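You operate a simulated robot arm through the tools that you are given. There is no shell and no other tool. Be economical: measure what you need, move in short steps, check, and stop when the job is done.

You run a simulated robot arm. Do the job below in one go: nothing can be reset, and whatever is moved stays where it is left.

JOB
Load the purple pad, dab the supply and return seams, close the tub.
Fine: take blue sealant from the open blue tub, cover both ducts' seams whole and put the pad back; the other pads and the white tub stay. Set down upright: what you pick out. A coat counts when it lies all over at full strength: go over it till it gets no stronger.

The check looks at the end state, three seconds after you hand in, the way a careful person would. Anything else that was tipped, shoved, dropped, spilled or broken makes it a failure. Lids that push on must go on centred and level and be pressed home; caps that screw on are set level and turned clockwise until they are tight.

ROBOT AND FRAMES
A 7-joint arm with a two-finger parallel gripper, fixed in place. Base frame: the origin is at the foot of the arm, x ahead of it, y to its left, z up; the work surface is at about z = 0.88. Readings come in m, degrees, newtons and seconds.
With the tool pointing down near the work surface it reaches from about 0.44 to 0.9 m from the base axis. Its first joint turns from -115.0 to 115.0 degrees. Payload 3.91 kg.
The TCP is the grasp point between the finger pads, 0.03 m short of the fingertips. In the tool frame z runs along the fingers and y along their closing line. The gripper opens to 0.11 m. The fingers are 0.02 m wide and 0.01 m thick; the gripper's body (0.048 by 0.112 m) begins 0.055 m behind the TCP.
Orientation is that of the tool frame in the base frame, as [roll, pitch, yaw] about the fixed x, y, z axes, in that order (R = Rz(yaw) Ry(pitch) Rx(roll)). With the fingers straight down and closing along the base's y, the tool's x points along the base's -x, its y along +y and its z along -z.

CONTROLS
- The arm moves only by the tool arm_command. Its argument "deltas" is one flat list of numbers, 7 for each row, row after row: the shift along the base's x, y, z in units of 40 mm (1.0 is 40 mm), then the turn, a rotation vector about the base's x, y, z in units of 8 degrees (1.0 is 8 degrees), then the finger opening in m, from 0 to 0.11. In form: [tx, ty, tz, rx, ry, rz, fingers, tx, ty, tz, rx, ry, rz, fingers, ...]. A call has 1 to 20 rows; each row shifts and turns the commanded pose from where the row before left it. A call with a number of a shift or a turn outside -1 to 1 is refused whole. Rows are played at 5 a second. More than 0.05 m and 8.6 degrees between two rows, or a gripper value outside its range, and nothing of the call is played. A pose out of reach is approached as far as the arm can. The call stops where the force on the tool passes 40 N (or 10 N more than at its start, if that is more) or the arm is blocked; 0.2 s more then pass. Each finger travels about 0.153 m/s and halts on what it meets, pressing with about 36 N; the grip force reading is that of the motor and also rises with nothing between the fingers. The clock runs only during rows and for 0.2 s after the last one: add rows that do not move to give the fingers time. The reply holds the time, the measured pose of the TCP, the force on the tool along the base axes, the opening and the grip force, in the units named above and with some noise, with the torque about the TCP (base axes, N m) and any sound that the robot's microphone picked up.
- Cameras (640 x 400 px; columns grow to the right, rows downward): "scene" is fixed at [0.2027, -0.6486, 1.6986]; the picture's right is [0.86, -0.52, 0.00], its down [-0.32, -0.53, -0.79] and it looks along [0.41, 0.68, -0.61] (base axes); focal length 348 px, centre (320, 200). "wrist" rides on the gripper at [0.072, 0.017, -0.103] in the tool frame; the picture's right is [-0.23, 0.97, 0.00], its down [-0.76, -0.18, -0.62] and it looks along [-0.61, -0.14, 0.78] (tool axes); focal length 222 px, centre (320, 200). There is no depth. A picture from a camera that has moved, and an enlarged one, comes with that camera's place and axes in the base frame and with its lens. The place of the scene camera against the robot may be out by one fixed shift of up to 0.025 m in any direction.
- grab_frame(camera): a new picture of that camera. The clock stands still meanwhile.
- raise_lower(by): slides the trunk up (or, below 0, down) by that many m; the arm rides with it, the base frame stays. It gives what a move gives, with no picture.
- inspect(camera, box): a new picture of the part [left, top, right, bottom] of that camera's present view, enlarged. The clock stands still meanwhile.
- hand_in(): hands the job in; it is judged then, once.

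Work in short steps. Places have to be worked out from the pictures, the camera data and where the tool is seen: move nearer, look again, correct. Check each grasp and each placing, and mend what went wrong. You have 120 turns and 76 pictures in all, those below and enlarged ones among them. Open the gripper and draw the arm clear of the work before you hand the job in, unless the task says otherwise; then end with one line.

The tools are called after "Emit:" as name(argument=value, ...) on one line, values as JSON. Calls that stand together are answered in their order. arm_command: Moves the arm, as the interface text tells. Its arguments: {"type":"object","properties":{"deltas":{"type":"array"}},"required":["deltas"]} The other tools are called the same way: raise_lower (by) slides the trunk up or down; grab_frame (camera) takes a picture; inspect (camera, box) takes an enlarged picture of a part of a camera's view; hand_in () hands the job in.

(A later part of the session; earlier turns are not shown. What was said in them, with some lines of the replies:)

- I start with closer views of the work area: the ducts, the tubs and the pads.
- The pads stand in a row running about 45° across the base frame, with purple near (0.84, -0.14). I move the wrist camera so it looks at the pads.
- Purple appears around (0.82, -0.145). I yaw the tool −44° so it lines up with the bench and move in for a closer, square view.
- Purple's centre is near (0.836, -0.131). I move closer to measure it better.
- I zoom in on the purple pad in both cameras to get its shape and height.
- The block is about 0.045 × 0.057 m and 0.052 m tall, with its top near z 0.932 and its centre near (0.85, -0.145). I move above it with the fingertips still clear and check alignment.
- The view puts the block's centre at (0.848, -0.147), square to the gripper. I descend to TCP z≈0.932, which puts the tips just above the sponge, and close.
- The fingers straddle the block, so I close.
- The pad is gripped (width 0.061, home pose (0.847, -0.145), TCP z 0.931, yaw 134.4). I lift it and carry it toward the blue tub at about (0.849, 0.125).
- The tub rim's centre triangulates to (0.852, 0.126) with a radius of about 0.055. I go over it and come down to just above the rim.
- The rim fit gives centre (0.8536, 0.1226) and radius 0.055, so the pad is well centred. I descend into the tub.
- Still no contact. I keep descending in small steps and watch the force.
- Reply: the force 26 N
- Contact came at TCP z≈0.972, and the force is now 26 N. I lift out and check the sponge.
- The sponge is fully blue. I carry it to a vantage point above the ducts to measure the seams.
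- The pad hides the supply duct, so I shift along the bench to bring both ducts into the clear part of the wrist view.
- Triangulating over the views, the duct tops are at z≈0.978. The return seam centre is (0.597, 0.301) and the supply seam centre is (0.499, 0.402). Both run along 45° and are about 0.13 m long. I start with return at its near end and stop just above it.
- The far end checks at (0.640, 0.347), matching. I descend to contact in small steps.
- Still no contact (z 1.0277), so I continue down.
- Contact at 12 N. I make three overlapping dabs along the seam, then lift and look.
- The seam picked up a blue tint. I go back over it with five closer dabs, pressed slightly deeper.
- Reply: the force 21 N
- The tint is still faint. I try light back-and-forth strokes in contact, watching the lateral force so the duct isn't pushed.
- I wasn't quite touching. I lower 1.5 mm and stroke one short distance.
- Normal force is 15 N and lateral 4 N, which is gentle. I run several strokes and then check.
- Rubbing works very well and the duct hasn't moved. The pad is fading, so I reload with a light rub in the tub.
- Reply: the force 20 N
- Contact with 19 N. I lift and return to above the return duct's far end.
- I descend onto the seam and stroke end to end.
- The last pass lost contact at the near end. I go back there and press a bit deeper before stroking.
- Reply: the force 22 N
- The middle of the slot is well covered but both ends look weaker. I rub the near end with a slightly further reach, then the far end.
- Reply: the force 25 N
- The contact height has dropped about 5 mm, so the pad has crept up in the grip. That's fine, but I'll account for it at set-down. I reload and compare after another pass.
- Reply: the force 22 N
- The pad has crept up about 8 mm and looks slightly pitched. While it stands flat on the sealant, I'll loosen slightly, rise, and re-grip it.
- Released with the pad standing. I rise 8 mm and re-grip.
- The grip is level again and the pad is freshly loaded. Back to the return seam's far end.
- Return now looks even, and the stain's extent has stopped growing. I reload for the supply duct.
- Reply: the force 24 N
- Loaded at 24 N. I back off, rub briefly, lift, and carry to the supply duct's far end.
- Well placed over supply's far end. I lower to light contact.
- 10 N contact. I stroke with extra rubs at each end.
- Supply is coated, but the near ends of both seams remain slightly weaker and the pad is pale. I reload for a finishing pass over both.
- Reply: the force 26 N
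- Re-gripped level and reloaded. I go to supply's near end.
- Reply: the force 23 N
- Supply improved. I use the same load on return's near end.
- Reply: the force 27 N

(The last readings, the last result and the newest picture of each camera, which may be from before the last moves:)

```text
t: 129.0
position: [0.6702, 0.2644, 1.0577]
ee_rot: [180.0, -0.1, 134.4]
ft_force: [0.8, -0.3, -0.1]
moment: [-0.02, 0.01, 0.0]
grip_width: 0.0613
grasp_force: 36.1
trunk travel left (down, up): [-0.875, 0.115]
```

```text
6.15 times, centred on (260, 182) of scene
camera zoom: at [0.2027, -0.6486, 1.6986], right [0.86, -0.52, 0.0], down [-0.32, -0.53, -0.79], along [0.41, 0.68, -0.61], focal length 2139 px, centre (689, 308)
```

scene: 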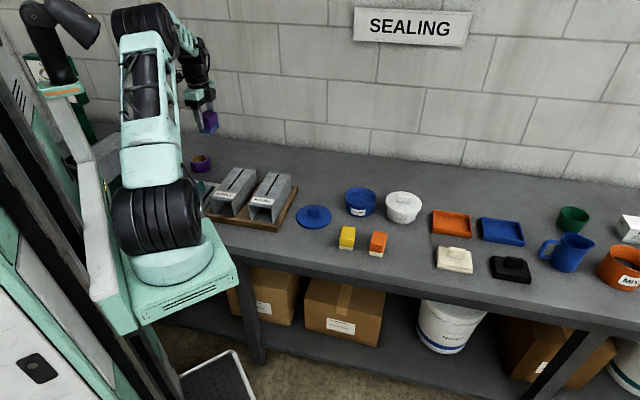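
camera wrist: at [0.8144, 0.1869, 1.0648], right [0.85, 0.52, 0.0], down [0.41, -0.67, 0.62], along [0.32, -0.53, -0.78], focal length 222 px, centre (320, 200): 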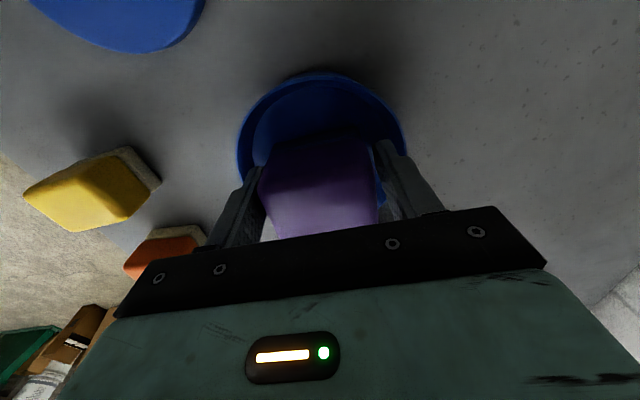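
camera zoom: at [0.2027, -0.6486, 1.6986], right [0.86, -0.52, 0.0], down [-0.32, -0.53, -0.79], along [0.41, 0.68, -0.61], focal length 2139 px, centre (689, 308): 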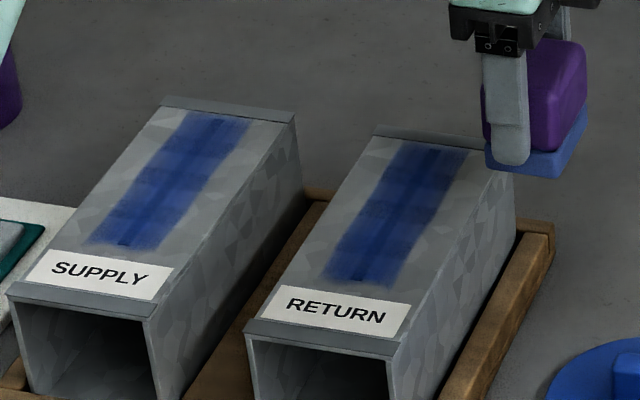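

Return shows no change from the last pass, so it's saturated. I check supply from the wrist camera.

Emit:
arm_command(deltas=[-0.7, 0.7, 0.2, 0, 0, 0, 0.04, -0.7, 0.7, 0, 0, 0, 0, 0.04, -0.7, 0.7, 0, 0, 0, 0, 0.04, 0, 0.7, 0, 0, 0, 0, 0.04, 0, 0, 0, 0, 0, 0, 0.04])

Emit:
inspect(camera="wrist", box=[60, 0, 400, 150])

```text
t: 130.2
position: [0.5868, 0.3744, 1.0681]
ee_rot: [180.0, 0.0, 134.3]
ft_force: [-0.5, 0.6, -0.6]
moment: [-0.01, 0.02, 0.04]
grip_width: 0.0612
grasp_force: 35.9
trunk travel left (down, up): [-0.875, 0.115]
```

```text
1.88 times, centred on (230, 75) of wrist
camera zoom: at [0.5476, 0.4386, 1.171], right [0.85, 0.52, 0.0], down [0.41, -0.67, 0.62], along [0.32, -0.53, -0.78], focal length 418 px, centre (489, 435)
```

zoom: 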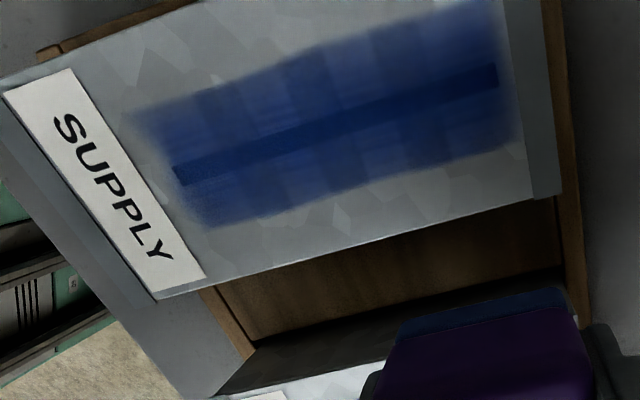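

Supply is a touch less uniform than return. I do one more reload and a full pass on it.

Emit:
arm_command(deltas=[0.74, -0.695, 0, 0, 0, 0, 0.04, 0.74, -0.695, 0, 0, 0, 0, 0.04, 0.74, -0.695, 0, 0, 0, 0, 0.04, 0.74, -0.695, 0, 0, 0, 0, 0.04, 0.74, -0.695, 0, 0, 0, 0, 0.04, 0.74, -0.695, 0, 0, 0, 0, 0.04, 0.74, -0.695, 0, 0, 0, 0, 0.04, 0.74, -0.695, 0, 0, 0, 0, 0.04, 0.74, -0.695, 0, 0, 0, 0, 0.04, 0, 0, 0, 0, 0, 0, 0.04, 0, 0, -0.9, 0, 0, 0, 0.04, 0, 0, -0.8, 0, 0, 0, 0.04, 0, 0, -0.5, 0, 0, 0, 0.04, 0, 0, -0.25, 0, 0, 0, 0.04, 0, 0, 0, 0, 0, 0, 0.04])

Emit:
arm_command(deltas=[0, 0, -0.06, 0, 0, 0, 0.04, 0, 0, 0, 0, 0, 0, 0.04])

```text
t: 133.4
position: [0.8518, 0.1238, 0.9695]
ee_rot: [-180.0, 0.0, 134.4]
ft_force: [0.3, 0.1, -1.1]
moment: [-0.02, 0.01, 0.03]
grip_width: 0.0612
grasp_force: 35.5
trunk travel left (down, up): [-0.875, 0.115]
```

```text
t: 134.0
position: [0.8533, 0.1239, 0.9675]
ee_rot: [-179.9, 0.0, 134.4]
ft_force: [0.6, -0.1, -0.8]
moment: [0.0, 0.0, 0.01]
grip_width: 0.0614
grasp_force: 35.4
trunk travel left (down, up): [-0.875, 0.115]
```

Emit:
arm_command(deltas=[0, 0, -0.05, 0, 0, 0, 0.04, 0, 0, -0.04, 0, 0, 0, 0.04, 0, 0, 0, 0, 0, 0, 0.04])

```text
t: 134.8
position: [0.8516, 0.1247, 0.9658]
ee_rot: [179.9, 0.2, 134.4]
ft_force: [-3.0, -2.2, 17.1]
moment: [-0.2, 0.34, -0.04]
grip_width: 0.0612
grasp_force: 36.1
trunk travel left (down, up): [-0.875, 0.115]
```

Contact at 17 N. I rub, re-grip level again, and lift.

Emit:
arm_command(deltas=[0.09, 0.09, 0, 0, 0, 0, 0.04, -0.09, -0.09, 0, 0, 0, 0, 0.04, -0.09, -0.09, 0, 0, 0, 0, 0.04, 0.09, 0.09, 0, 0, 0, 0, 0.04, 0, 0, 0.03, 0, 0, 0, 0.045, 0, 0, 0, 0, 0, 0, 0.058, 0, 0, 0, 0, 0, 0, 0.07, 0, 0, 0, 0, 0, 0, 0.07, 0, 0, 0.17, 0, 0, 0, 0.07, 0, 0, 0, 0, 0, 0, 0.06, 0, 0, 0, 0, 0, 0, 0.045, 0, 0, 0, 0, 0, 0, 0.04, 0, 0, 0, 0, 0, 0, 0.04, 0, 0, 0.8, 0, 0, 0, 0.04, 0, 0, 0.9, 0, 0, 0, 0.04, 0, 0, 0.8, 0, 0, 0, 0.04, 0, 0, 0, 0, 0, 0, 0.04])

Emit:
arm_command(deltas=[-0.8208, 0.502, 0, 0, 0, 0, 0.04, -0.8208, 0.502, 0, 0, 0, 0, 0.04, -0.8208, 0.502, 0, 0, 0, 0, 0.04, -0.8208, 0.502, 0, 0, 0, 0, 0.04, -0.8208, 0.502, 0, 0, 0, 0, 0.04, -0.8208, 0.502, 0, 0, 0, 0, 0.04, -0.8208, 0.502, 0, 0, 0, 0, 0.04, -0.8208, 0.502, 0, 0, 0, 0, 0.04, -0.8208, 0.502, 0, 0, 0, 0, 0.04, -0.8208, 0.502, 0, 0, 0, 0, 0.04, -0.8208, 0.502, 0, 0, 0, 0, 0.04, -0.8208, 0.502, 0, 0, 0, 0, 0.04, 0, 0, -0.6, 0, 0, 0, 0.04, 0, 0, -0.4, 0, 0, 0, 0.04, 0, 0, -0.05, 0, 0, 0, 0.04, 0, 0, 0, 0, 0, 0, 0.04])

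```text
t: 138.4
position: [0.8538, 0.1258, 1.072]
ee_rot: [-180.0, 0.0, 134.4]
ft_force: [0.3, -0.3, -0.5]
moment: [0.01, 0.02, 0.01]
grip_width: 0.0617
grasp_force: 36.6
trunk travel left (down, up): [-0.875, 0.115]
```

```text
t: 141.8
position: [0.4584, 0.3661, 1.0306]
ee_rot: [180.0, 0.0, 134.4]
ft_force: [-0.3, 0.6, 0.0]
moment: [-0.03, -0.01, 0.0]
grip_width: 0.0614
grasp_force: 35.9
trunk travel left (down, up): [-0.875, 0.115]
```

Emit:
arm_command(deltas=[0.06, 0, -0.1, 0, 0, 0, 0.04, 0, 0, -0.07, 0, 0, 0, 0.04, 0, 0, -0.03, 0, 0, 0, 0.04, 0, 0, 0, 0, 0, 0, 0.04])

```text
t: 142.8
position: [0.4608, 0.3651, 1.0221]
ee_rot: [-180.0, -0.1, 134.5]
ft_force: [-1.7, -0.5, 5.2]
moment: [-0.03, 0.08, 0.02]
grip_width: 0.0613
grasp_force: 36.4
trunk travel left (down, up): [-0.875, 0.115]
```

Emit:
arm_command(deltas=[0.25, 0.25, -0.03, 0, 0, 0, 0.04, -0.27, -0.27, 0, 0, 0, 0, 0.04, 0.27, 0.27, 0, 0, 0, 0, 0.04, -0.27, -0.27, 0, 0, 0, 0, 0.04, 0.28, 0.28, 0, 0, 0, 0, 0.04, 0.28, 0.28, 0, 0, 0, 0, 0.04, 0.28, 0.28, 0, 0, 0, 0, 0.04, 0.28, 0.28, 0, 0, 0, 0, 0.04, 0.28, 0.28, 0, 0, 0, 0, 0.04, 0.28, 0.28, 0, 0, 0, 0, 0.04, 0.05, 0.05, 0, 0, 0, 0, 0.04])

Emit:
arm_command(deltas=[-0.3, -0.3, -0.03, 0, 0, 0, 0.04, 0.3, 0.3, 0, 0, 0, 0, 0.04, -0.3, -0.3, 0, 0, 0, 0, 0.04, 0.3, 0.3, 0, 0, 0, 0, 0.04, -0.28, -0.28, 0, 0, 0, 0, 0.04, -0.28, -0.28, 0, 0, 0, 0, 0.04, -0.28, -0.28, 0, 0, 0, 0, 0.04, -0.28, -0.28, 0, 0, 0, 0, 0.04, -0.28, -0.28, 0, 0, 0, 0, 0.04, -0.28, -0.28, 0, 0, 0, 0, 0.04])

Emit:
arm_command(deltas=[0.25, 0.25, -0.03, 0, 0, 0, 0.04, -0.25, -0.25, 0, 0, 0, 0, 0.04, 0.28, 0.28, 0, 0, 0, 0, 0.04, 0.28, 0.28, 0, 0, 0, 0, 0.04, 0.28, 0.28, 0, 0, 0, 0, 0.04, 0.28, 0.28, 0, 0, 0, 0, 0.04, 0.28, 0.28, 0, 0, 0, 0, 0.04, 0.28, 0.28, 0, 0, 0, 0, 0.04, 0, 0, 0.5, 0, 0, 0, 0.04, 0, 0, 0.6, 0, 0, 0, 0.04, 0.6, -0.6, 0, 0, 0, 0, 0.04, 0.8, -0.8, 0, 0, 0, 0, 0.04, 0, 0, 0, 0, 0, 0, 0.04])

Emit:
inspect(camera="wrist", box=[60, 0, 400, 150])

Emit:
inspect(camera="scene", box=[210, 150, 310, 215])

```text
t: 145.2
position: [0.5287, 0.4329, 1.0212]
ee_rot: [179.9, 0.0, 134.3]
ft_force: [-2.8, -3.2, 14.1]
moment: [-0.07, 0.12, 0.0]
grip_width: 0.0613
grasp_force: 36.3
trunk travel left (down, up): [-0.875, 0.115]
```

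```text
t: 147.4
position: [0.4628, 0.3651, 1.0193]
ee_rot: [-180.0, 0.0, 134.4]
ft_force: [0.4, 0.3, -1.4]
moment: [0.0, -0.02, -0.02]
grip_width: 0.0614
grasp_force: 36.8
trunk travel left (down, up): [-0.875, 0.115]
```

```text
t: 150.2
position: [0.5823, 0.3789, 1.0615]
ee_rot: [180.0, 0.0, 134.4]
ft_force: [0.1, 0.2, -0.6]
moment: [0.0, -0.02, 0.03]
grip_width: 0.0613
grasp_force: 35.7
trunk travel left (down, up): [-0.875, 0.115]
```

```text
1.88 times, centred on (230, 75) of wrist
camera zoom: at [0.5445, 0.4425, 1.1642], right [0.85, 0.52, 0.0], down [0.41, -0.67, 0.62], along [0.32, -0.53, -0.78], focal length 418 px, centre (489, 435)
```

zoom: 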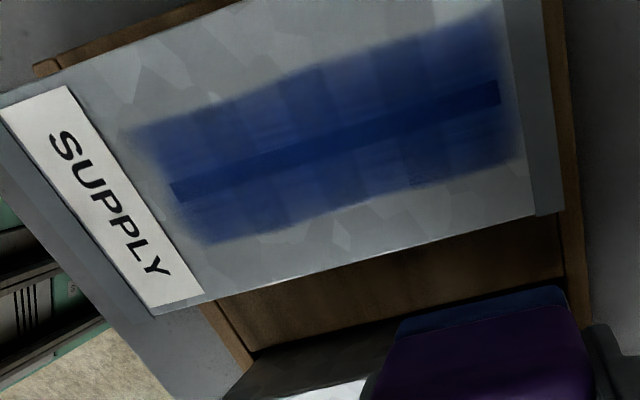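

```text
6.15 times, centred on (260, 182) of scene
camera zoom: at [0.2027, -0.6486, 1.6986], right [0.86, -0.52, 0.0], down [-0.32, -0.53, -0.79], along [0.41, 0.68, -0.61], focal length 2139 px, centre (689, 308)
```

zoom: 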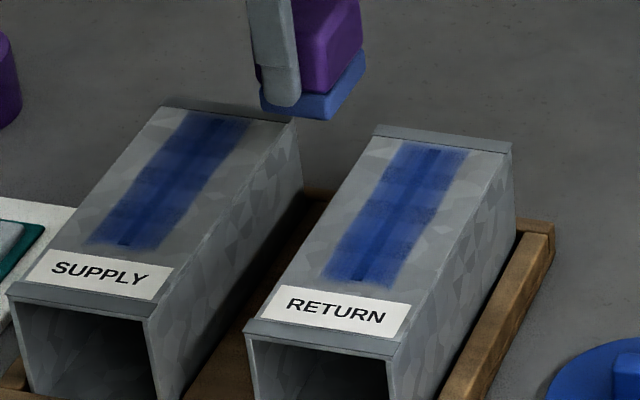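

Even now. The slot's near tip sits right at the stain's edge, so I test whether reaching 5–6 mm further (still short of the label) strengthens it.

Emit:
arm_command(deltas=[-0.79, -0.121, 0.1, 0, 0, 0, 0.04, -0.79, -0.121, 0, 0, 0, 0, 0.04, -0.79, -0.121, 0, 0, 0, 0, 0.04, -0.79, -0.121, 0, 0, 0, 0, 0.04, 0, 0, -0.6, 0, 0, 0, 0.04, 0, 0, -0.4, 0, 0, 0, 0.04, 0, 0, -0.12, 0, 0, 0, 0.04, 0, 0, 0, 0, 0, 0, 0.04])

```text
t: 152.0
position: [0.4601, 0.3595, 1.0217]
ee_rot: [180.0, 0.0, 134.4]
ft_force: [-0.4, 1.0, -0.7]
moment: [0.0, 0.01, 0.0]
grip_width: 0.0609
grasp_force: 36.0
trunk travel left (down, up): [-0.875, 0.115]
```

Emit:
arm_command(deltas=[-0.06, 0, -0.06, 0, 0, 0, 0.04, 0, 0, -0.04, 0, 0, 0, 0.04, 0, 0, 0, 0, 0, 0, 0.04])

```text
t: 152.8
position: [0.4563, 0.3576, 1.0193]
ee_rot: [-180.0, 0.1, 134.5]
ft_force: [-0.2, 0.4, -0.8]
moment: [0.0, 0.01, -0.04]
grip_width: 0.0614
grasp_force: 36.3
trunk travel left (down, up): [-0.875, 0.115]
```

Emit:
arm_command(deltas=[0, 0, -0.05, 0, 0, 0, 0.04, 0, 0, -0.03, 0, 0, 0, 0.04, 0, 0, 0, 0, 0, 0, 0.04])

```text
t: 153.6
position: [0.4571, 0.3587, 1.0153]
ee_rot: [179.8, 0.1, 134.4]
ft_force: [-1.0, -4.0, 26.1]
moment: [-0.17, 0.09, -0.04]
grip_width: 0.0616
grasp_force: 36.6
trunk travel left (down, up): [-0.875, 0.115]
```

Emit:
arm_command(deltas=[0.2, 0.2, 0.01, 0, 0, 0, 0.04, -0.2, -0.2, 0, 0, 0, 0, 0.04, 0.2, 0.2, 0, 0, 0, 0, 0.04, -0.2, -0.2, 0, 0, 0, 0, 0.04, 0.2, 0.2, -0.02, 0, 0, 0, 0.04, -0.2, -0.2, 0, 0, 0, 0, 0.04, 0.2, 0.2, 0, 0, 0, 0, 0.04])

Emit:
arm_command(deltas=[0, 0, 0.6, 0, 0, 0, 0.04, 0.6, 0.2, 0.6, 0, 0, 0, 0.04, 0.9, 0.1, 0, 0, 0, 0, 0.04, 0.9, 0, 0, 0, 0, 0, 0.04, 0.5, 0, 0, 0, 0, 0, 0.04, 0, 0, 0, 0, 0, 0, 0.04])

Emit:
inspect(camera="scene", box=[210, 150, 310, 215])

```text
t: 155.2
position: [0.4647, 0.367, 1.0152]
ee_rot: [-179.8, 0.0, 134.4]
ft_force: [-1.6, -0.3, 4.4]
moment: [0.13, 0.01, 0.01]
grip_width: 0.0615
grasp_force: 36.0
trunk travel left (down, up): [-0.875, 0.115]
```

```text
t: 156.6
position: [0.5807, 0.3783, 1.0598]
ee_rot: [179.9, 0.0, 134.4]
ft_force: [0.3, -0.5, 0.2]
moment: [0.0, 0.0, -0.03]
grip_width: 0.0613
grasp_force: 35.7
trunk travel left (down, up): [-0.875, 0.115]
```

```text
6.15 times, centred on (260, 182) of scene
camera zoom: at [0.2027, -0.6486, 1.6986], right [0.86, -0.52, 0.0], down [-0.32, -0.53, -0.79], along [0.41, 0.68, -0.61], focal length 2139 px, centre (689, 308)
```

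zoom: 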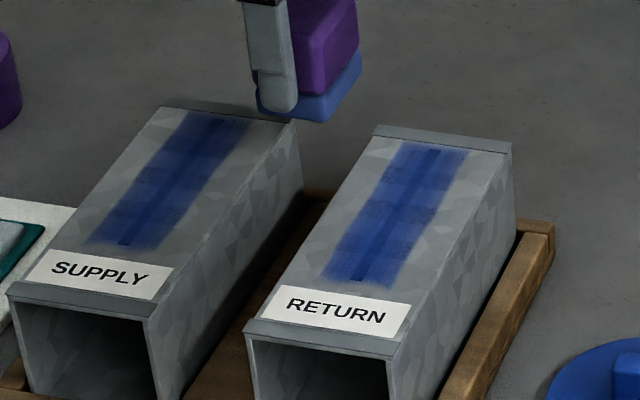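

No change, so both coats are at their limit. I carry the pad back to its home spot.

Emit:
arm_command(deltas=[0.4755, -0.9345, 0.1, 0, 0, 0, 0.04, 0.4755, -0.9345, 0.1, 0, 0, 0, 0.04, 0.4755, -0.9345, 0.1, 0, 0, 0, 0.04, 0.4755, -0.9345, 0, 0, 0, 0, 0.04, 0.4755, -0.9345, 0, 0, 0, 0, 0.04, 0.4755, -0.9345, 0, 0, 0, 0, 0.04, 0.4755, -0.9345, 0, 0, 0, 0, 0.04, 0.4755, -0.9345, 0, 0, 0, 0, 0.04, 0.4755, -0.9345, 0, 0, 0, 0, 0.04, 0.4755, -0.9345, 0, 0, 0, 0, 0.04, 0.4755, -0.9345, 0, 0, 0, 0, 0.04, 0.4755, -0.9345, 0, 0, 0, 0, 0.04, 0.4755, -0.9345, 0, 0, 0, 0, 0.04, 0.4755, -0.9345, 0, 0, 0, 0, 0.04, 0, 0, 0, 0, 0, 0, 0.04])

Emit:
grab_frame(camera="scene")

```text
t: 159.8
position: [0.8496, -0.148, 1.0684]
ee_rot: [180.0, -0.1, 134.4]
ft_force: [-0.2, 0.2, -1.1]
moment: [0.0, -0.01, 0.02]
grip_width: 0.0612
grasp_force: 36.1
trunk travel left (down, up): [-0.875, 0.115]
```

```text
17 pictures are left
```

scene: 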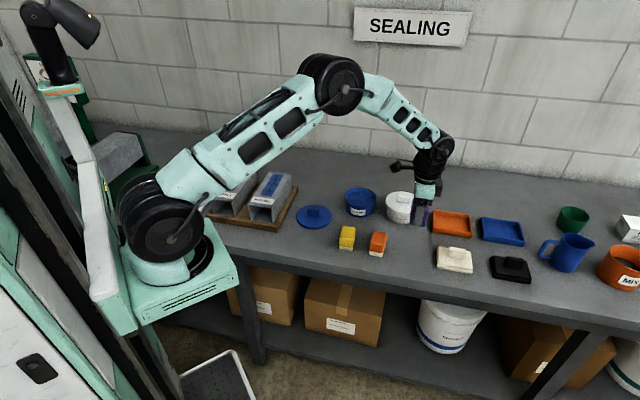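

Emit:
arm_command(deltas=[-0.06, 0.06, -0.9, 0, 0, 0, 0.04, 0, 0, -0.9, 0, 0, 0, 0.04, 0, 0, -0.9, 0, 0, 0, 0.04, 0, 0, -0.6, 0, 0, 0, 0.04, 0, 0, -0.1, 0, 0, 0, 0.04, 0, 0, 0, 0, 0, 0, 0.04])

Emit:
arm_command(deltas=[0, 0, -0.05, 0, 0, 0, 0.04, 0, 0, 0, 0, 0, 0, 0.04])

```text
t: 161.2
position: [0.8461, -0.1434, 0.937]
ee_rot: [-179.9, 0.0, 134.4]
ft_force: [-0.5, 0.1, 0.1]
moment: [0.0, 0.0, 0.02]
grip_width: 0.0613
grasp_force: 36.4
trunk travel left (down, up): [-0.875, 0.115]
```

```text
t: 161.8
position: [0.8448, -0.1439, 0.9362]
ee_rot: [180.0, 0.0, 134.4]
ft_force: [-0.3, 0.0, -1.2]
moment: [0.0, -0.01, 0.0]
grip_width: 0.0614
grasp_force: 35.6
trunk travel left (down, up): [-0.875, 0.115]
```

Emit:
arm_command(deltas=[0, 0, -0.08, 0, 0, 0, 0.04, 0, 0, -0.08, 0, 0, 0, 0.04, 0, 0, 0, 0, 0, 0, 0.04])

Emit:
arm_command(deltas=[0, 0, -0.05, 0, 0, 0, 0.04, 0, 0, 0, 0, 0, 0, 0.04])

```text
t: 162.6
position: [0.8442, -0.1412, 0.9291]
ee_rot: [-180.0, 0.0, 134.4]
ft_force: [0.6, -0.1, -1.0]
moment: [0.02, 0.02, -0.01]
grip_width: 0.0614
grasp_force: 36.3
trunk travel left (down, up): [-0.875, 0.115]
```

```text
t: 163.2
position: [0.8438, -0.1433, 0.9266]
ee_rot: [-179.9, 0.0, 134.4]
ft_force: [0.2, -0.4, -0.7]
moment: [0.0, -0.03, 0.02]
grip_width: 0.0613
grasp_force: 36.4
trunk travel left (down, up): [-0.875, 0.115]
```

Emit:
arm_command(deltas=[0.06, -0.04, -0.05, 0, 0, 0, 0.04, 0, 0, -0.03, 0, 0, 0, 0.04, 0, 0, 0, 0, 0, 0, 0.04])

Emit:
inspect(camera="scene", box=[350, 190, 470, 265])

```text
t: 164.0
position: [0.8466, -0.1434, 0.923]
ee_rot: [180.0, 0.0, 134.5]
ft_force: [0.6, 0.8, -1.3]
moment: [-0.01, 0.03, 0.0]
grip_width: 0.0614
grasp_force: 35.2
trunk travel left (down, up): [-0.875, 0.115]
```

```text
5.33 times, centred on (410, 228) of scene
camera zoom: at [0.2027, -0.6486, 1.6986], right [0.86, -0.52, 0.0], down [-0.32, -0.53, -0.79], along [0.41, 0.68, -0.61], focal length 1854 px, centre (-160, 53)
```

zoom: 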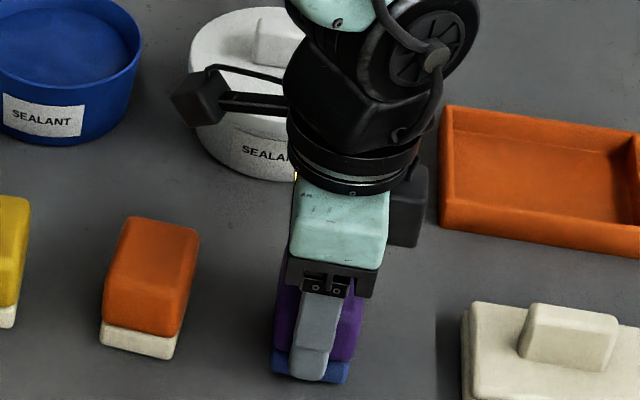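

Emit:
arm_command(deltas=[0, 0, -0.04, 0, 0, 0, 0.04, 0, 0, 0, 0, 0, 0, 0.04])

Emit:
arm_command(deltas=[0, 0, -0.03, 0, 0, 0, 0.04, 0, 0, 0, 0, 0, 0, 0.04])

```text
t: 164.6
position: [0.8459, -0.1437, 0.9222]
ee_rot: [180.0, -0.1, 134.3]
ft_force: [0.5, 0.5, -0.5]
moment: [-0.01, 0.01, 0.0]
grip_width: 0.0613
grasp_force: 35.7
trunk travel left (down, up): [-0.875, 0.115]
```

```text
t: 165.2
position: [0.8472, -0.1442, 0.9213]
ee_rot: [179.9, -0.1, 134.4]
ft_force: [0.3, -0.8, 3.1]
moment: [0.0, 0.07, 0.02]
grip_width: 0.0616
grasp_force: 36.2
trunk travel left (down, up): [-0.875, 0.115]
```

Contact (3 N) at (0.847, -0.144). I open gently and rise straight up.

Emit:
arm_command(deltas=[0, 0, 0, 0, 0, 0, 0.058, 0, 0, 0, 0, 0, 0, 0.066, 0, 0, 0, 0, 0, 0, 0.085, 0, 0, 0, 0, 0, 0, 0.085, 0, 0, 0.5, 0, 0, 0, 0.085, 0, 0, 0.9, 0, 0, 0, 0.085, 0, 0, 0.9, 0, 0, 0, 0.085, 0, 0, 0.9, 0, 0, 0, 0.085, 0, 0, 0.9, 0, 0, 0, 0.085, -0.5, 0.5, 0.2, 0, 0, 0, 0.085, -0.7, 0.7, 0, 0, 0, 0, 0.085, 0, 0, 0, 0, 0, 0, 0.085])

Emit:
inspect(camera="scene", box=[290, 180, 450, 270])

```text
t: 167.8
position: [0.7987, -0.0956, 1.0955]
ee_rot: [179.9, 0.0, 134.4]
ft_force: [1.0, 0.4, 0.0]
moment: [-0.04, -0.02, 0.01]
grip_width: 0.0849
grasp_force: 0.0
trunk travel left (down, up): [-0.875, 0.115]
```

```text
4.00 times, centred on (370, 225) of scene
camera zoom: at [0.2027, -0.6486, 1.6986], right [0.86, -0.52, 0.0], down [-0.32, -0.53, -0.79], along [0.41, 0.68, -0.61], focal length 1390 px, centre (120, 100)
```

zoom: 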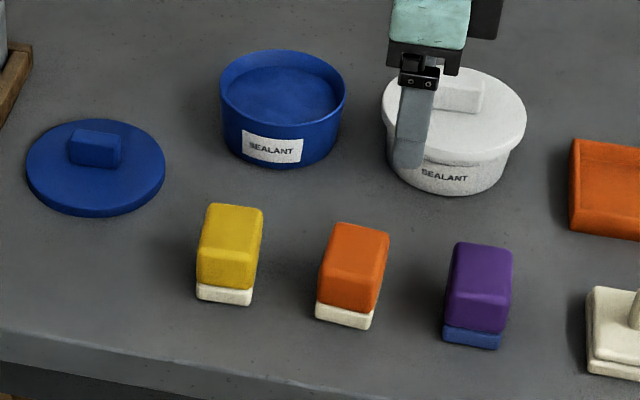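

The pad is home, upright and in line. Next I view the blue lid.

Emit:
arm_command(deltas=[-0.519, 0.932, 0, 0, 0, 0, 0.1, -0.519, 0.932, 0, 0, 0, 0, 0.1, -0.519, 0.932, 0, 0, 0, 0, 0.1, -0.519, 0.932, 0, 0, 0, 0, 0.1, -0.519, 0.932, 0, 0, 0, 0, 0.1, -0.519, 0.932, 0, 0, 0, 0, 0.1, -0.519, 0.932, 0, 0, 0, 0, 0.1, -0.519, 0.932, 0, 0, 0, 0, 0.1, -0.519, 0.932, 0, 0, 0, 0, 0.1, 0, 0, 0, 0, 0, 0, 0.1])

Emit:
grab_frame(camera="wrist")

```text
t: 170.0
position: [0.6096, 0.2393, 1.0923]
ee_rot: [179.9, 0.0, 134.4]
ft_force: [0.2, -0.8, 0.0]
moment: [-0.03, 0.04, 0.0]
grip_width: 0.1001
grasp_force: 0.1
trunk travel left (down, up): [-0.875, 0.115]
```

```text
14 pictures are left
camera wrist: at [0.5709, 0.302, 1.1948], right [0.85, 0.52, 0.0], down [0.41, -0.67, 0.62], along [0.32, -0.53, -0.78], focal length 222 px, centre (320, 200)
```

wrist: 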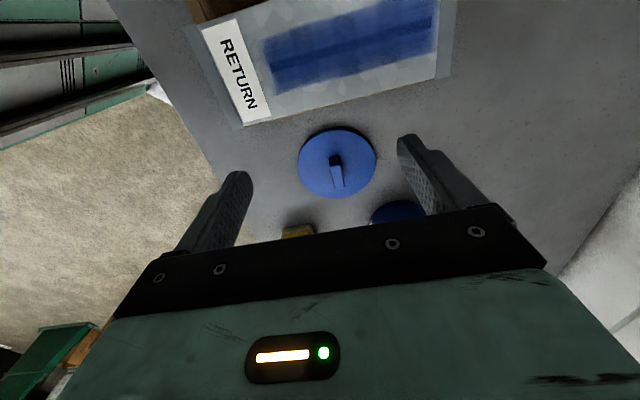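

The lid's centre is near (0.683, 0.173), with its bar along the bench direction, so the current yaw suits it. I move above it.

Emit:
arm_command(deltas=[0.456, -0.4125, -0.575, 0, 0, 0, 0.1, 0.456, -0.4125, -0.575, 0, 0, 0, 0.1, 0.456, -0.4125, -0.575, 0, 0, 0, 0.1, 0.456, -0.4125, -0.575, 0, 0, 0, 0.1, 0, 0, 0, 0, 0, 0, 0.1])

Emit:
grab_frame(camera="wrist")

```text
t: 171.2
position: [0.6841, 0.1751, 1.0011]
ee_rot: [-179.9, 0.0, 134.4]
ft_force: [-0.1, -1.2, -0.7]
moment: [-0.01, -0.04, 0.0]
grip_width: 0.0998
grasp_force: 0.0
trunk travel left (down, up): [-0.875, 0.115]
```

```text
13 pictures are left
camera wrist: at [0.646, 0.2379, 1.1034], right [0.85, 0.52, 0.0], down [0.41, -0.67, 0.62], along [0.32, -0.53, -0.78], focal length 222 px, centre (320, 200)
```

wrist: 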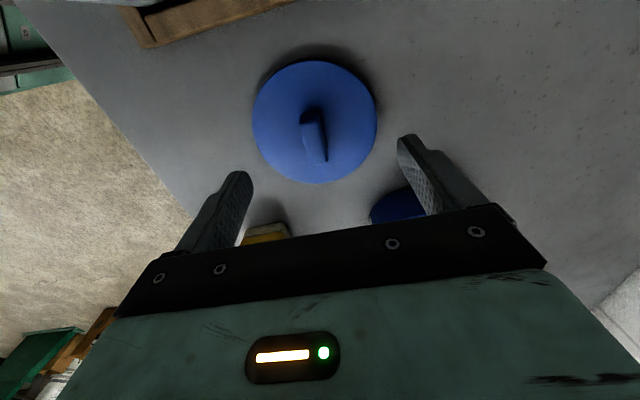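

The lid's centre and handle fit to (0.686, 0.165), with the handle top around z 0.917. I descend around the handle.

Emit:
arm_command(deltas=[0.05, -0.25, -0.5, 0, 0, 0, 0.08, 0, 0, -0.6, 0, 0, 0, 0.07, 0, 0, -0.5, 0, 0, 0, 0.07, 0, 0, -0.2, 0, 0, 0, 0.07, 0, 0, 0, 0, 0, 0, 0.07])

Emit:
inspect(camera="scene", box=[270, 170, 390, 245])

```text
t: 172.4
position: [0.6868, 0.1626, 0.93]
ee_rot: [-180.0, 0.0, 134.4]
ft_force: [0.3, 0.5, 0.1]
moment: [0.03, -0.01, 0.0]
grip_width: 0.0702
grasp_force: 0.2
trunk travel left (down, up): [-0.875, 0.115]
```

```text
5.33 times, centred on (330, 208) of scene
camera zoom: at [0.2027, -0.6486, 1.6986], right [0.86, -0.52, 0.0], down [-0.32, -0.53, -0.79], along [0.41, 0.68, -0.61], focal length 1854 px, centre (267, 160)
```

zoom: 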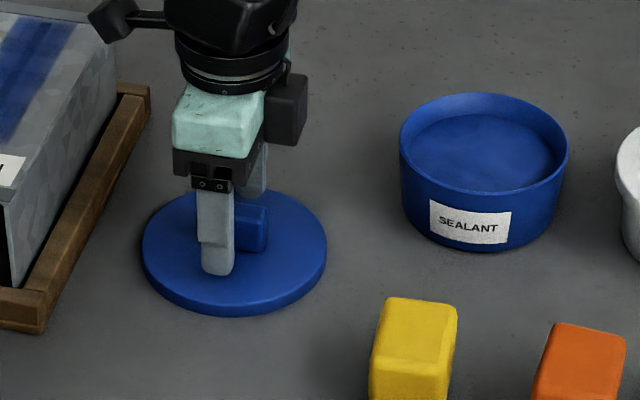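

The handle is between the fingers. I lower 3 mm and close.

Emit:
arm_command(deltas=[0, 0.02, -0.08, 0, 0, 0, 0.07, 0, 0, 0, 0, 0, 0, 0.05, 0, 0, 0, 0, 0, 0, 0.03, 0, 0, 0, 0, 0, 0, 0.015, 0, 0, 0, 0, 0, 0, 0.01, 0, 0, 0, 0, 0, 0, 0.01])

```text
t: 173.8
position: [0.6859, 0.1619, 0.9255]
ee_rot: [-180.0, 0.1, 134.4]
ft_force: [0.5, -0.5, -0.3]
moment: [0.02, 0.0, 0.0]
grip_width: 0.0165
grasp_force: 35.4
trunk travel left (down, up): [-0.875, 0.115]
```

Gripped (handle 16.5 mm). I lift and check.

Emit:
arm_command(deltas=[0, 0, 0.4, 0, 0, 0, 0.01, 0, 0, 0.8, 0, 0, 0, 0.01, 0, 0, 0.9, 0, 0, 0, 0.01, 0, 0, 0.5, 0, 0, 0, 0.01, 0, 0, 0, 0, 0, 0, 0.01])

Emit:
inspect(camera="scene", box=[270, 140, 390, 230])

Emit:
grab_frame(camera="wrist")

```text
t: 175.0
position: [0.6847, 0.1644, 1.0292]
ee_rot: [180.0, 0.0, 134.4]
ft_force: [-0.7, 0.4, -0.2]
moment: [-0.01, -0.01, -0.01]
grip_width: 0.0165
grasp_force: 36.4
trunk travel left (down, up): [-0.875, 0.115]
```

```text
4.44 times, centred on (330, 185) of scene
camera zoom: at [0.2027, -0.6486, 1.6986], right [0.86, -0.52, 0.0], down [-0.32, -0.53, -0.79], along [0.41, 0.68, -0.61], focal length 1545 px, centre (276, 267)
```

zoom: 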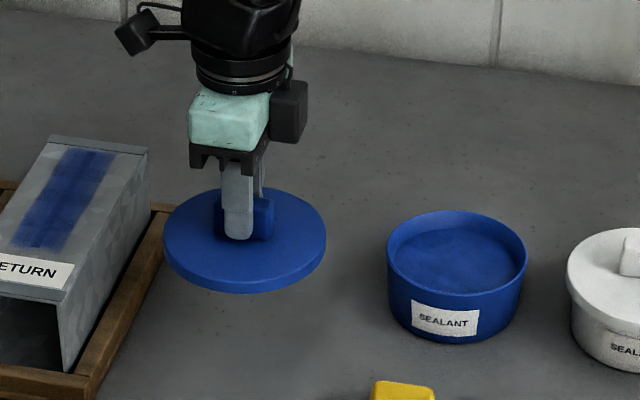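

```text
10 pictures are left
camera wrist: at [0.6459, 0.2277, 1.1302], right [0.85, 0.52, 0.0], down [0.41, -0.67, 0.62], along [0.32, -0.53, -0.78], focal length 222 px, centre (320, 200)
```

wrist: 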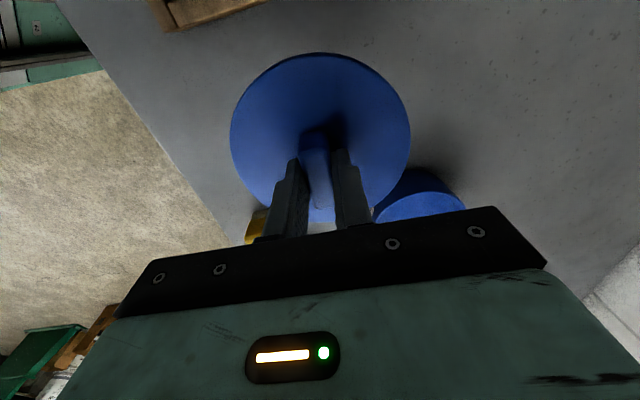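

The lid hangs level and centred on the TCP within about 1–2 mm. I carry it above the tub.

Emit:
arm_command(deltas=[0.84, -0.2, 0, 0, 0, 0, 0.01, 0.84, -0.2, 0, 0, 0, 0, 0.01, 0.84, -0.2, 0, 0, 0, 0, 0.01, 0.84, -0.2, 0, 0, 0, 0, 0.01, 0.84, -0.2, 0, 0, 0, 0, 0.01, 0, 0, -0.6, 0, 0, 0, 0.01, 0, 0, 0, 0, 0, 0, 0.01])

Emit:
inspect(camera="scene", box=[320, 150, 420, 225])

```text
t: 176.6
position: [0.8527, 0.1248, 1.0056]
ee_rot: [180.0, 0.0, 134.4]
ft_force: [-0.3, 0.5, -0.2]
moment: [0.01, -0.07, -0.01]
grip_width: 0.0168
grasp_force: 35.6
trunk travel left (down, up): [-0.875, 0.115]
```

```text
5.33 times, centred on (370, 188) of scene
camera zoom: at [0.2027, -0.6486, 1.6986], right [0.86, -0.52, 0.0], down [-0.32, -0.53, -0.79], along [0.41, 0.68, -0.61], focal length 1854 px, centre (53, 267)
```

zoom: 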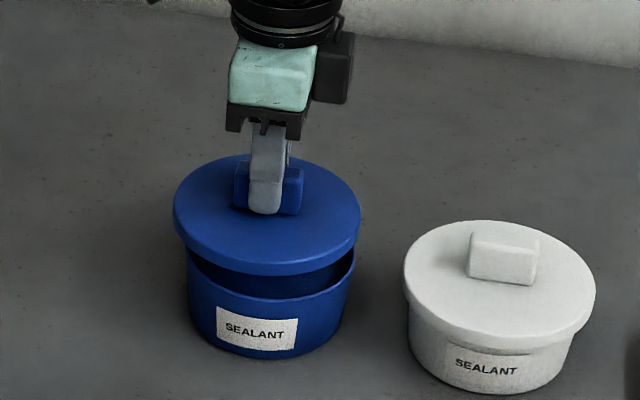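

The scene view suggests the lid sits about 4 mm left of the tub's axis. I correct and lower to just above the rim.

Emit:
arm_command(deltas=[0.09, -0.04, -0.3, 0, 0, 0, 0.01, 0, 0, -0.15, 0, 0, 0, 0.01, 0, 0, 0, 0, 0, 0, 0.01])

Emit:
inspect(camera="scene", box=[335, 165, 405, 220])

```text
t: 177.4
position: [0.8572, 0.1229, 0.9872]
ee_rot: [180.0, 0.0, 134.4]
ft_force: [0.1, 0.0, 0.4]
moment: [0.02, -0.04, 0.0]
grip_width: 0.0168
grasp_force: 35.9
trunk travel left (down, up): [-0.875, 0.115]
```

```text
7.27 times, centred on (370, 192) of scene
camera zoom: at [0.2027, -0.6486, 1.6986], right [0.86, -0.52, 0.0], down [-0.32, -0.53, -0.79], along [0.41, 0.68, -0.61], focal length 2528 px, centre (-44, 254)
```

zoom: 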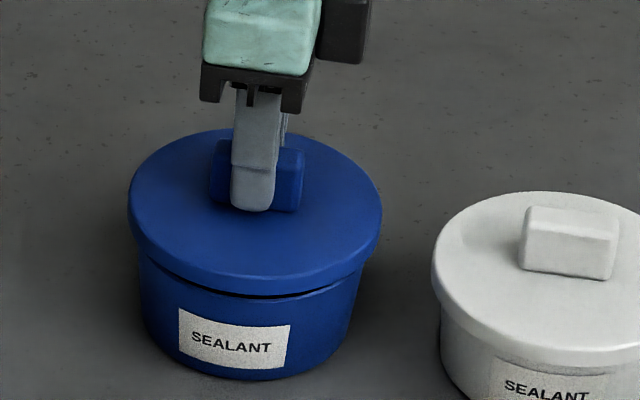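

Aligned to within about 1 mm now. I press down in small steps.

Emit:
arm_command(deltas=[0, 0, -0.1, 0, 0, 0, 0.01, 0, 0, -0.1, 0, 0, 0, 0.01, 0, 0, 0, 0, 0, 0, 0.01])

Emit:
arm_command(deltas=[0, 0, -0.06, 0, 0, 0, 0.01, 0, 0, 0, 0, 0, 0, 0.01])

```text
t: 178.2
position: [0.8569, 0.1229, 0.9813]
ee_rot: [180.0, 0.0, 134.4]
ft_force: [-2.5, -0.9, 7.6]
moment: [-0.4, 0.28, -0.05]
grip_width: 0.0166
grasp_force: 36.0
trunk travel left (down, up): [-0.875, 0.115]
```

```text
t: 178.8
position: [0.8578, 0.124, 0.9808]
ee_rot: [179.9, 0.0, 134.3]
ft_force: [-1.8, -1.7, 25.8]
moment: [-0.6, 0.69, 0.01]
grip_width: 0.017
grasp_force: 36.1
trunk travel left (down, up): [-0.875, 0.115]
```

Contact began with a moment that puts the reaction on the near side. I look closely before pressing further.

Emit:
arm_command(deltas=[0, 0, 0.06, 0, 0, 0, 0.01, 0, 0, 0, 0, 0, 0, 0.01])

Emit:
inspect(camera="scene", box=[335, 165, 405, 220])

```text
t: 179.4
position: [0.8574, 0.1245, 0.9795]
ee_rot: [180.0, 0.1, 134.4]
ft_force: [5.7, 2.3, 18.0]
moment: [-0.47, 0.05, 0.06]
grip_width: 0.0167
grasp_force: 36.0
trunk travel left (down, up): [-0.875, 0.115]
```

```text
7.27 times, centred on (370, 192) of scene
camera zoom: at [0.2027, -0.6486, 1.6986], right [0.86, -0.52, 0.0], down [-0.32, -0.53, -0.79], along [0.41, 0.68, -0.61], focal length 2528 px, centre (-44, 254)
```

zoom: 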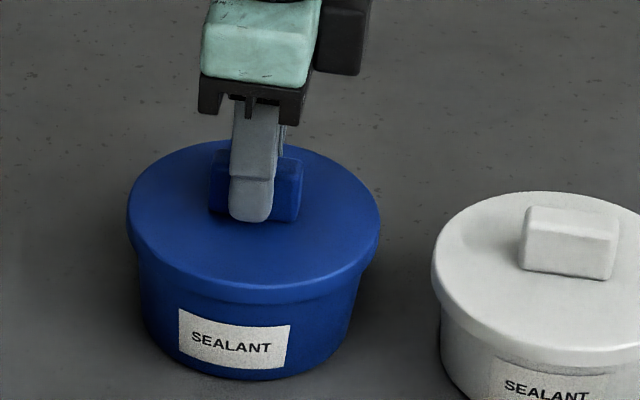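

The lid appears to have slipped onto the rim squarely. I press it home.

Emit:
arm_command(deltas=[-0.03, -0.03, -0.06, 0, 0, 0, 0.01, 0, 0, -0.06, 0, 0, 0, 0.01, 0, 0, 0, 0, 0, 0, 0.01])

Emit:
arm_command(deltas=[0, 0, -0.06, 0, 0, 0, 0.01, 0, 0, -0.06, 0, 0, 0, 0.01, 0, 0, 0, 0, 0, 0, 0.01])

```text
t: 180.2
position: [0.8577, 0.1229, 0.9779]
ee_rot: [179.8, 0.1, 134.3]
ft_force: [2.8, 7.6, 28.7]
moment: [-0.86, 0.32, 0.02]
grip_width: 0.0175
grasp_force: 36.0
trunk travel left (down, up): [-0.875, 0.115]
```

```text
t: 181.0
position: [0.8564, 0.1205, 0.974]
ee_rot: [180.0, 0.1, 134.4]
ft_force: [-4.0, -3.4, 35.0]
moment: [0.2, 0.49, -0.13]
grip_width: 0.0165
grasp_force: 36.2
trunk travel left (down, up): [-0.875, 0.115]
heard: snap
```

A snap was heard. I press once more to be sure it's fully home, then release.

Emit:
arm_command(deltas=[0, 0, -0.04, 0, 0, 0, 0.01, 0, 0, -0.04, 0, 0, 0, 0.01, 0, 0, 0, 0, 0, 0, 0.01])

Emit:
inspect(camera="scene", box=[335, 165, 405, 220])

```text
t: 181.4
position: [0.8583, 0.1204, 0.9735]
ee_rot: [180.0, 0.2, 134.3]
ft_force: [-8.0, -5.1, 19.5]
moment: [0.04, 0.6, 0.07]
grip_width: 0.0168
grasp_force: 36.5
trunk travel left (down, up): [-0.875, 0.115]
stopped in row 1: the force on the tool passed its limit at 49 N (the readings are from after the stop); the commanded pose is now the measured one
```

```text
7.27 times, centred on (370, 192) of scene
camera zoom: at [0.2027, -0.6486, 1.6986], right [0.86, -0.52, 0.0], down [-0.32, -0.53, -0.79], along [0.41, 0.68, -0.61], focal length 2528 px, centre (-44, 254)
```

zoom: 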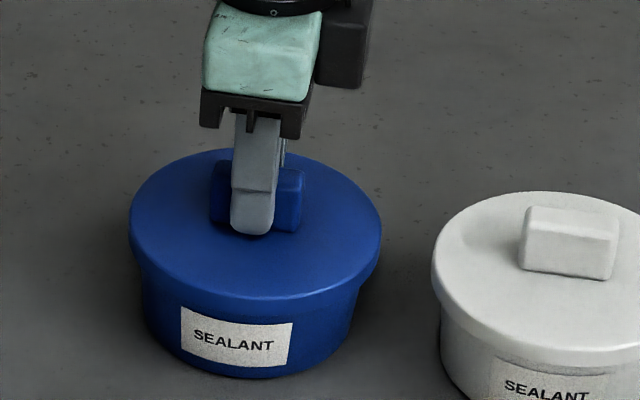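

The lid is down level and hit a hard stop at 49 N. I relax, open and rise clear.

Emit:
arm_command(deltas=[0, 0, 0, 0, 0, 0, 0.018, 0, 0, 0, 0, 0, 0, 0.03, 0, 0, 0, 0, 0, 0, 0.06, 0, 0, 0, 0, 0, 0, 0.07, 0, 0, 0.5, 0, 0, 0, 0.07, 0, 0, 0.9, 0, 0, 0, 0.07, 0, 0, 0.9, 0, 0, 0, 0.07, 0, 0, 0.9, 0, 0, 0, 0.07, -0.6, 0, 0.7, 0, 0, 0, 0.07, -0.9, 0, 0.4, 0, 0, 0, 0.07, -0.9, 0, 0.4, 0, 0, 0, 0.07, -0.9, 0, 0.4, 0, 0, 0, 0.07, -0.9, 0, 0.4, 0, 0, 0, 0.07, 0, 0, 0, 0, 0, 0, 0.07])

Emit:
inspect(camera="scene", box=[335, 165, 425, 265])

Emit:
grab_frame(camera="scene")

```text
t: 184.4
position: [0.6884, 0.1219, 1.1959]
ee_rot: [180.0, 0.1, 134.4]
ft_force: [-0.7, 0.8, 0.6]
moment: [0.01, 0.0, 0.01]
grip_width: 0.0699
grasp_force: 0.1
trunk travel left (down, up): [-0.875, 0.115]
```

```text
4.00 times, centred on (380, 215) of scene
camera zoom: at [0.2027, -0.6486, 1.6986], right [0.86, -0.52, 0.0], down [-0.32, -0.53, -0.79], along [0.41, 0.68, -0.61], focal length 1390 px, centre (80, 140)
```

zoom: 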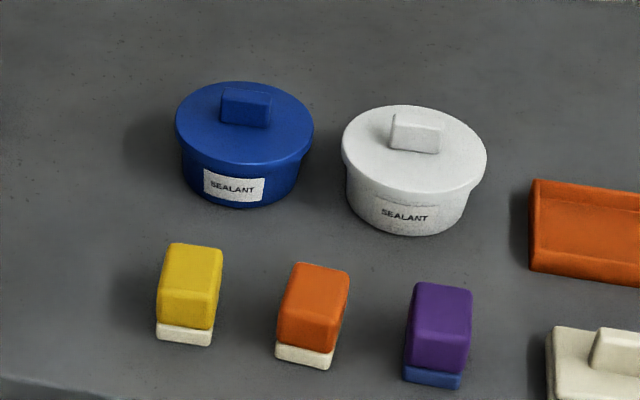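

```text
4 pictures are left
```

scene: 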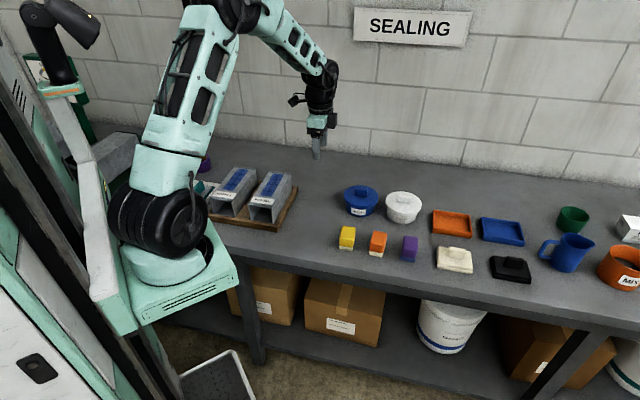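

The tub is closed and level, the pad is back upright, both seams are coated, and the arm is clear with the gripper open. I hand in.

Emit:
hand_in()

```text
The job is handed in.
```

I coated the supply and return seams with blue sealant until more passes made no visible difference, set the purple pad back upright in its place, and pressed the blue tub's lid on until it snapped.
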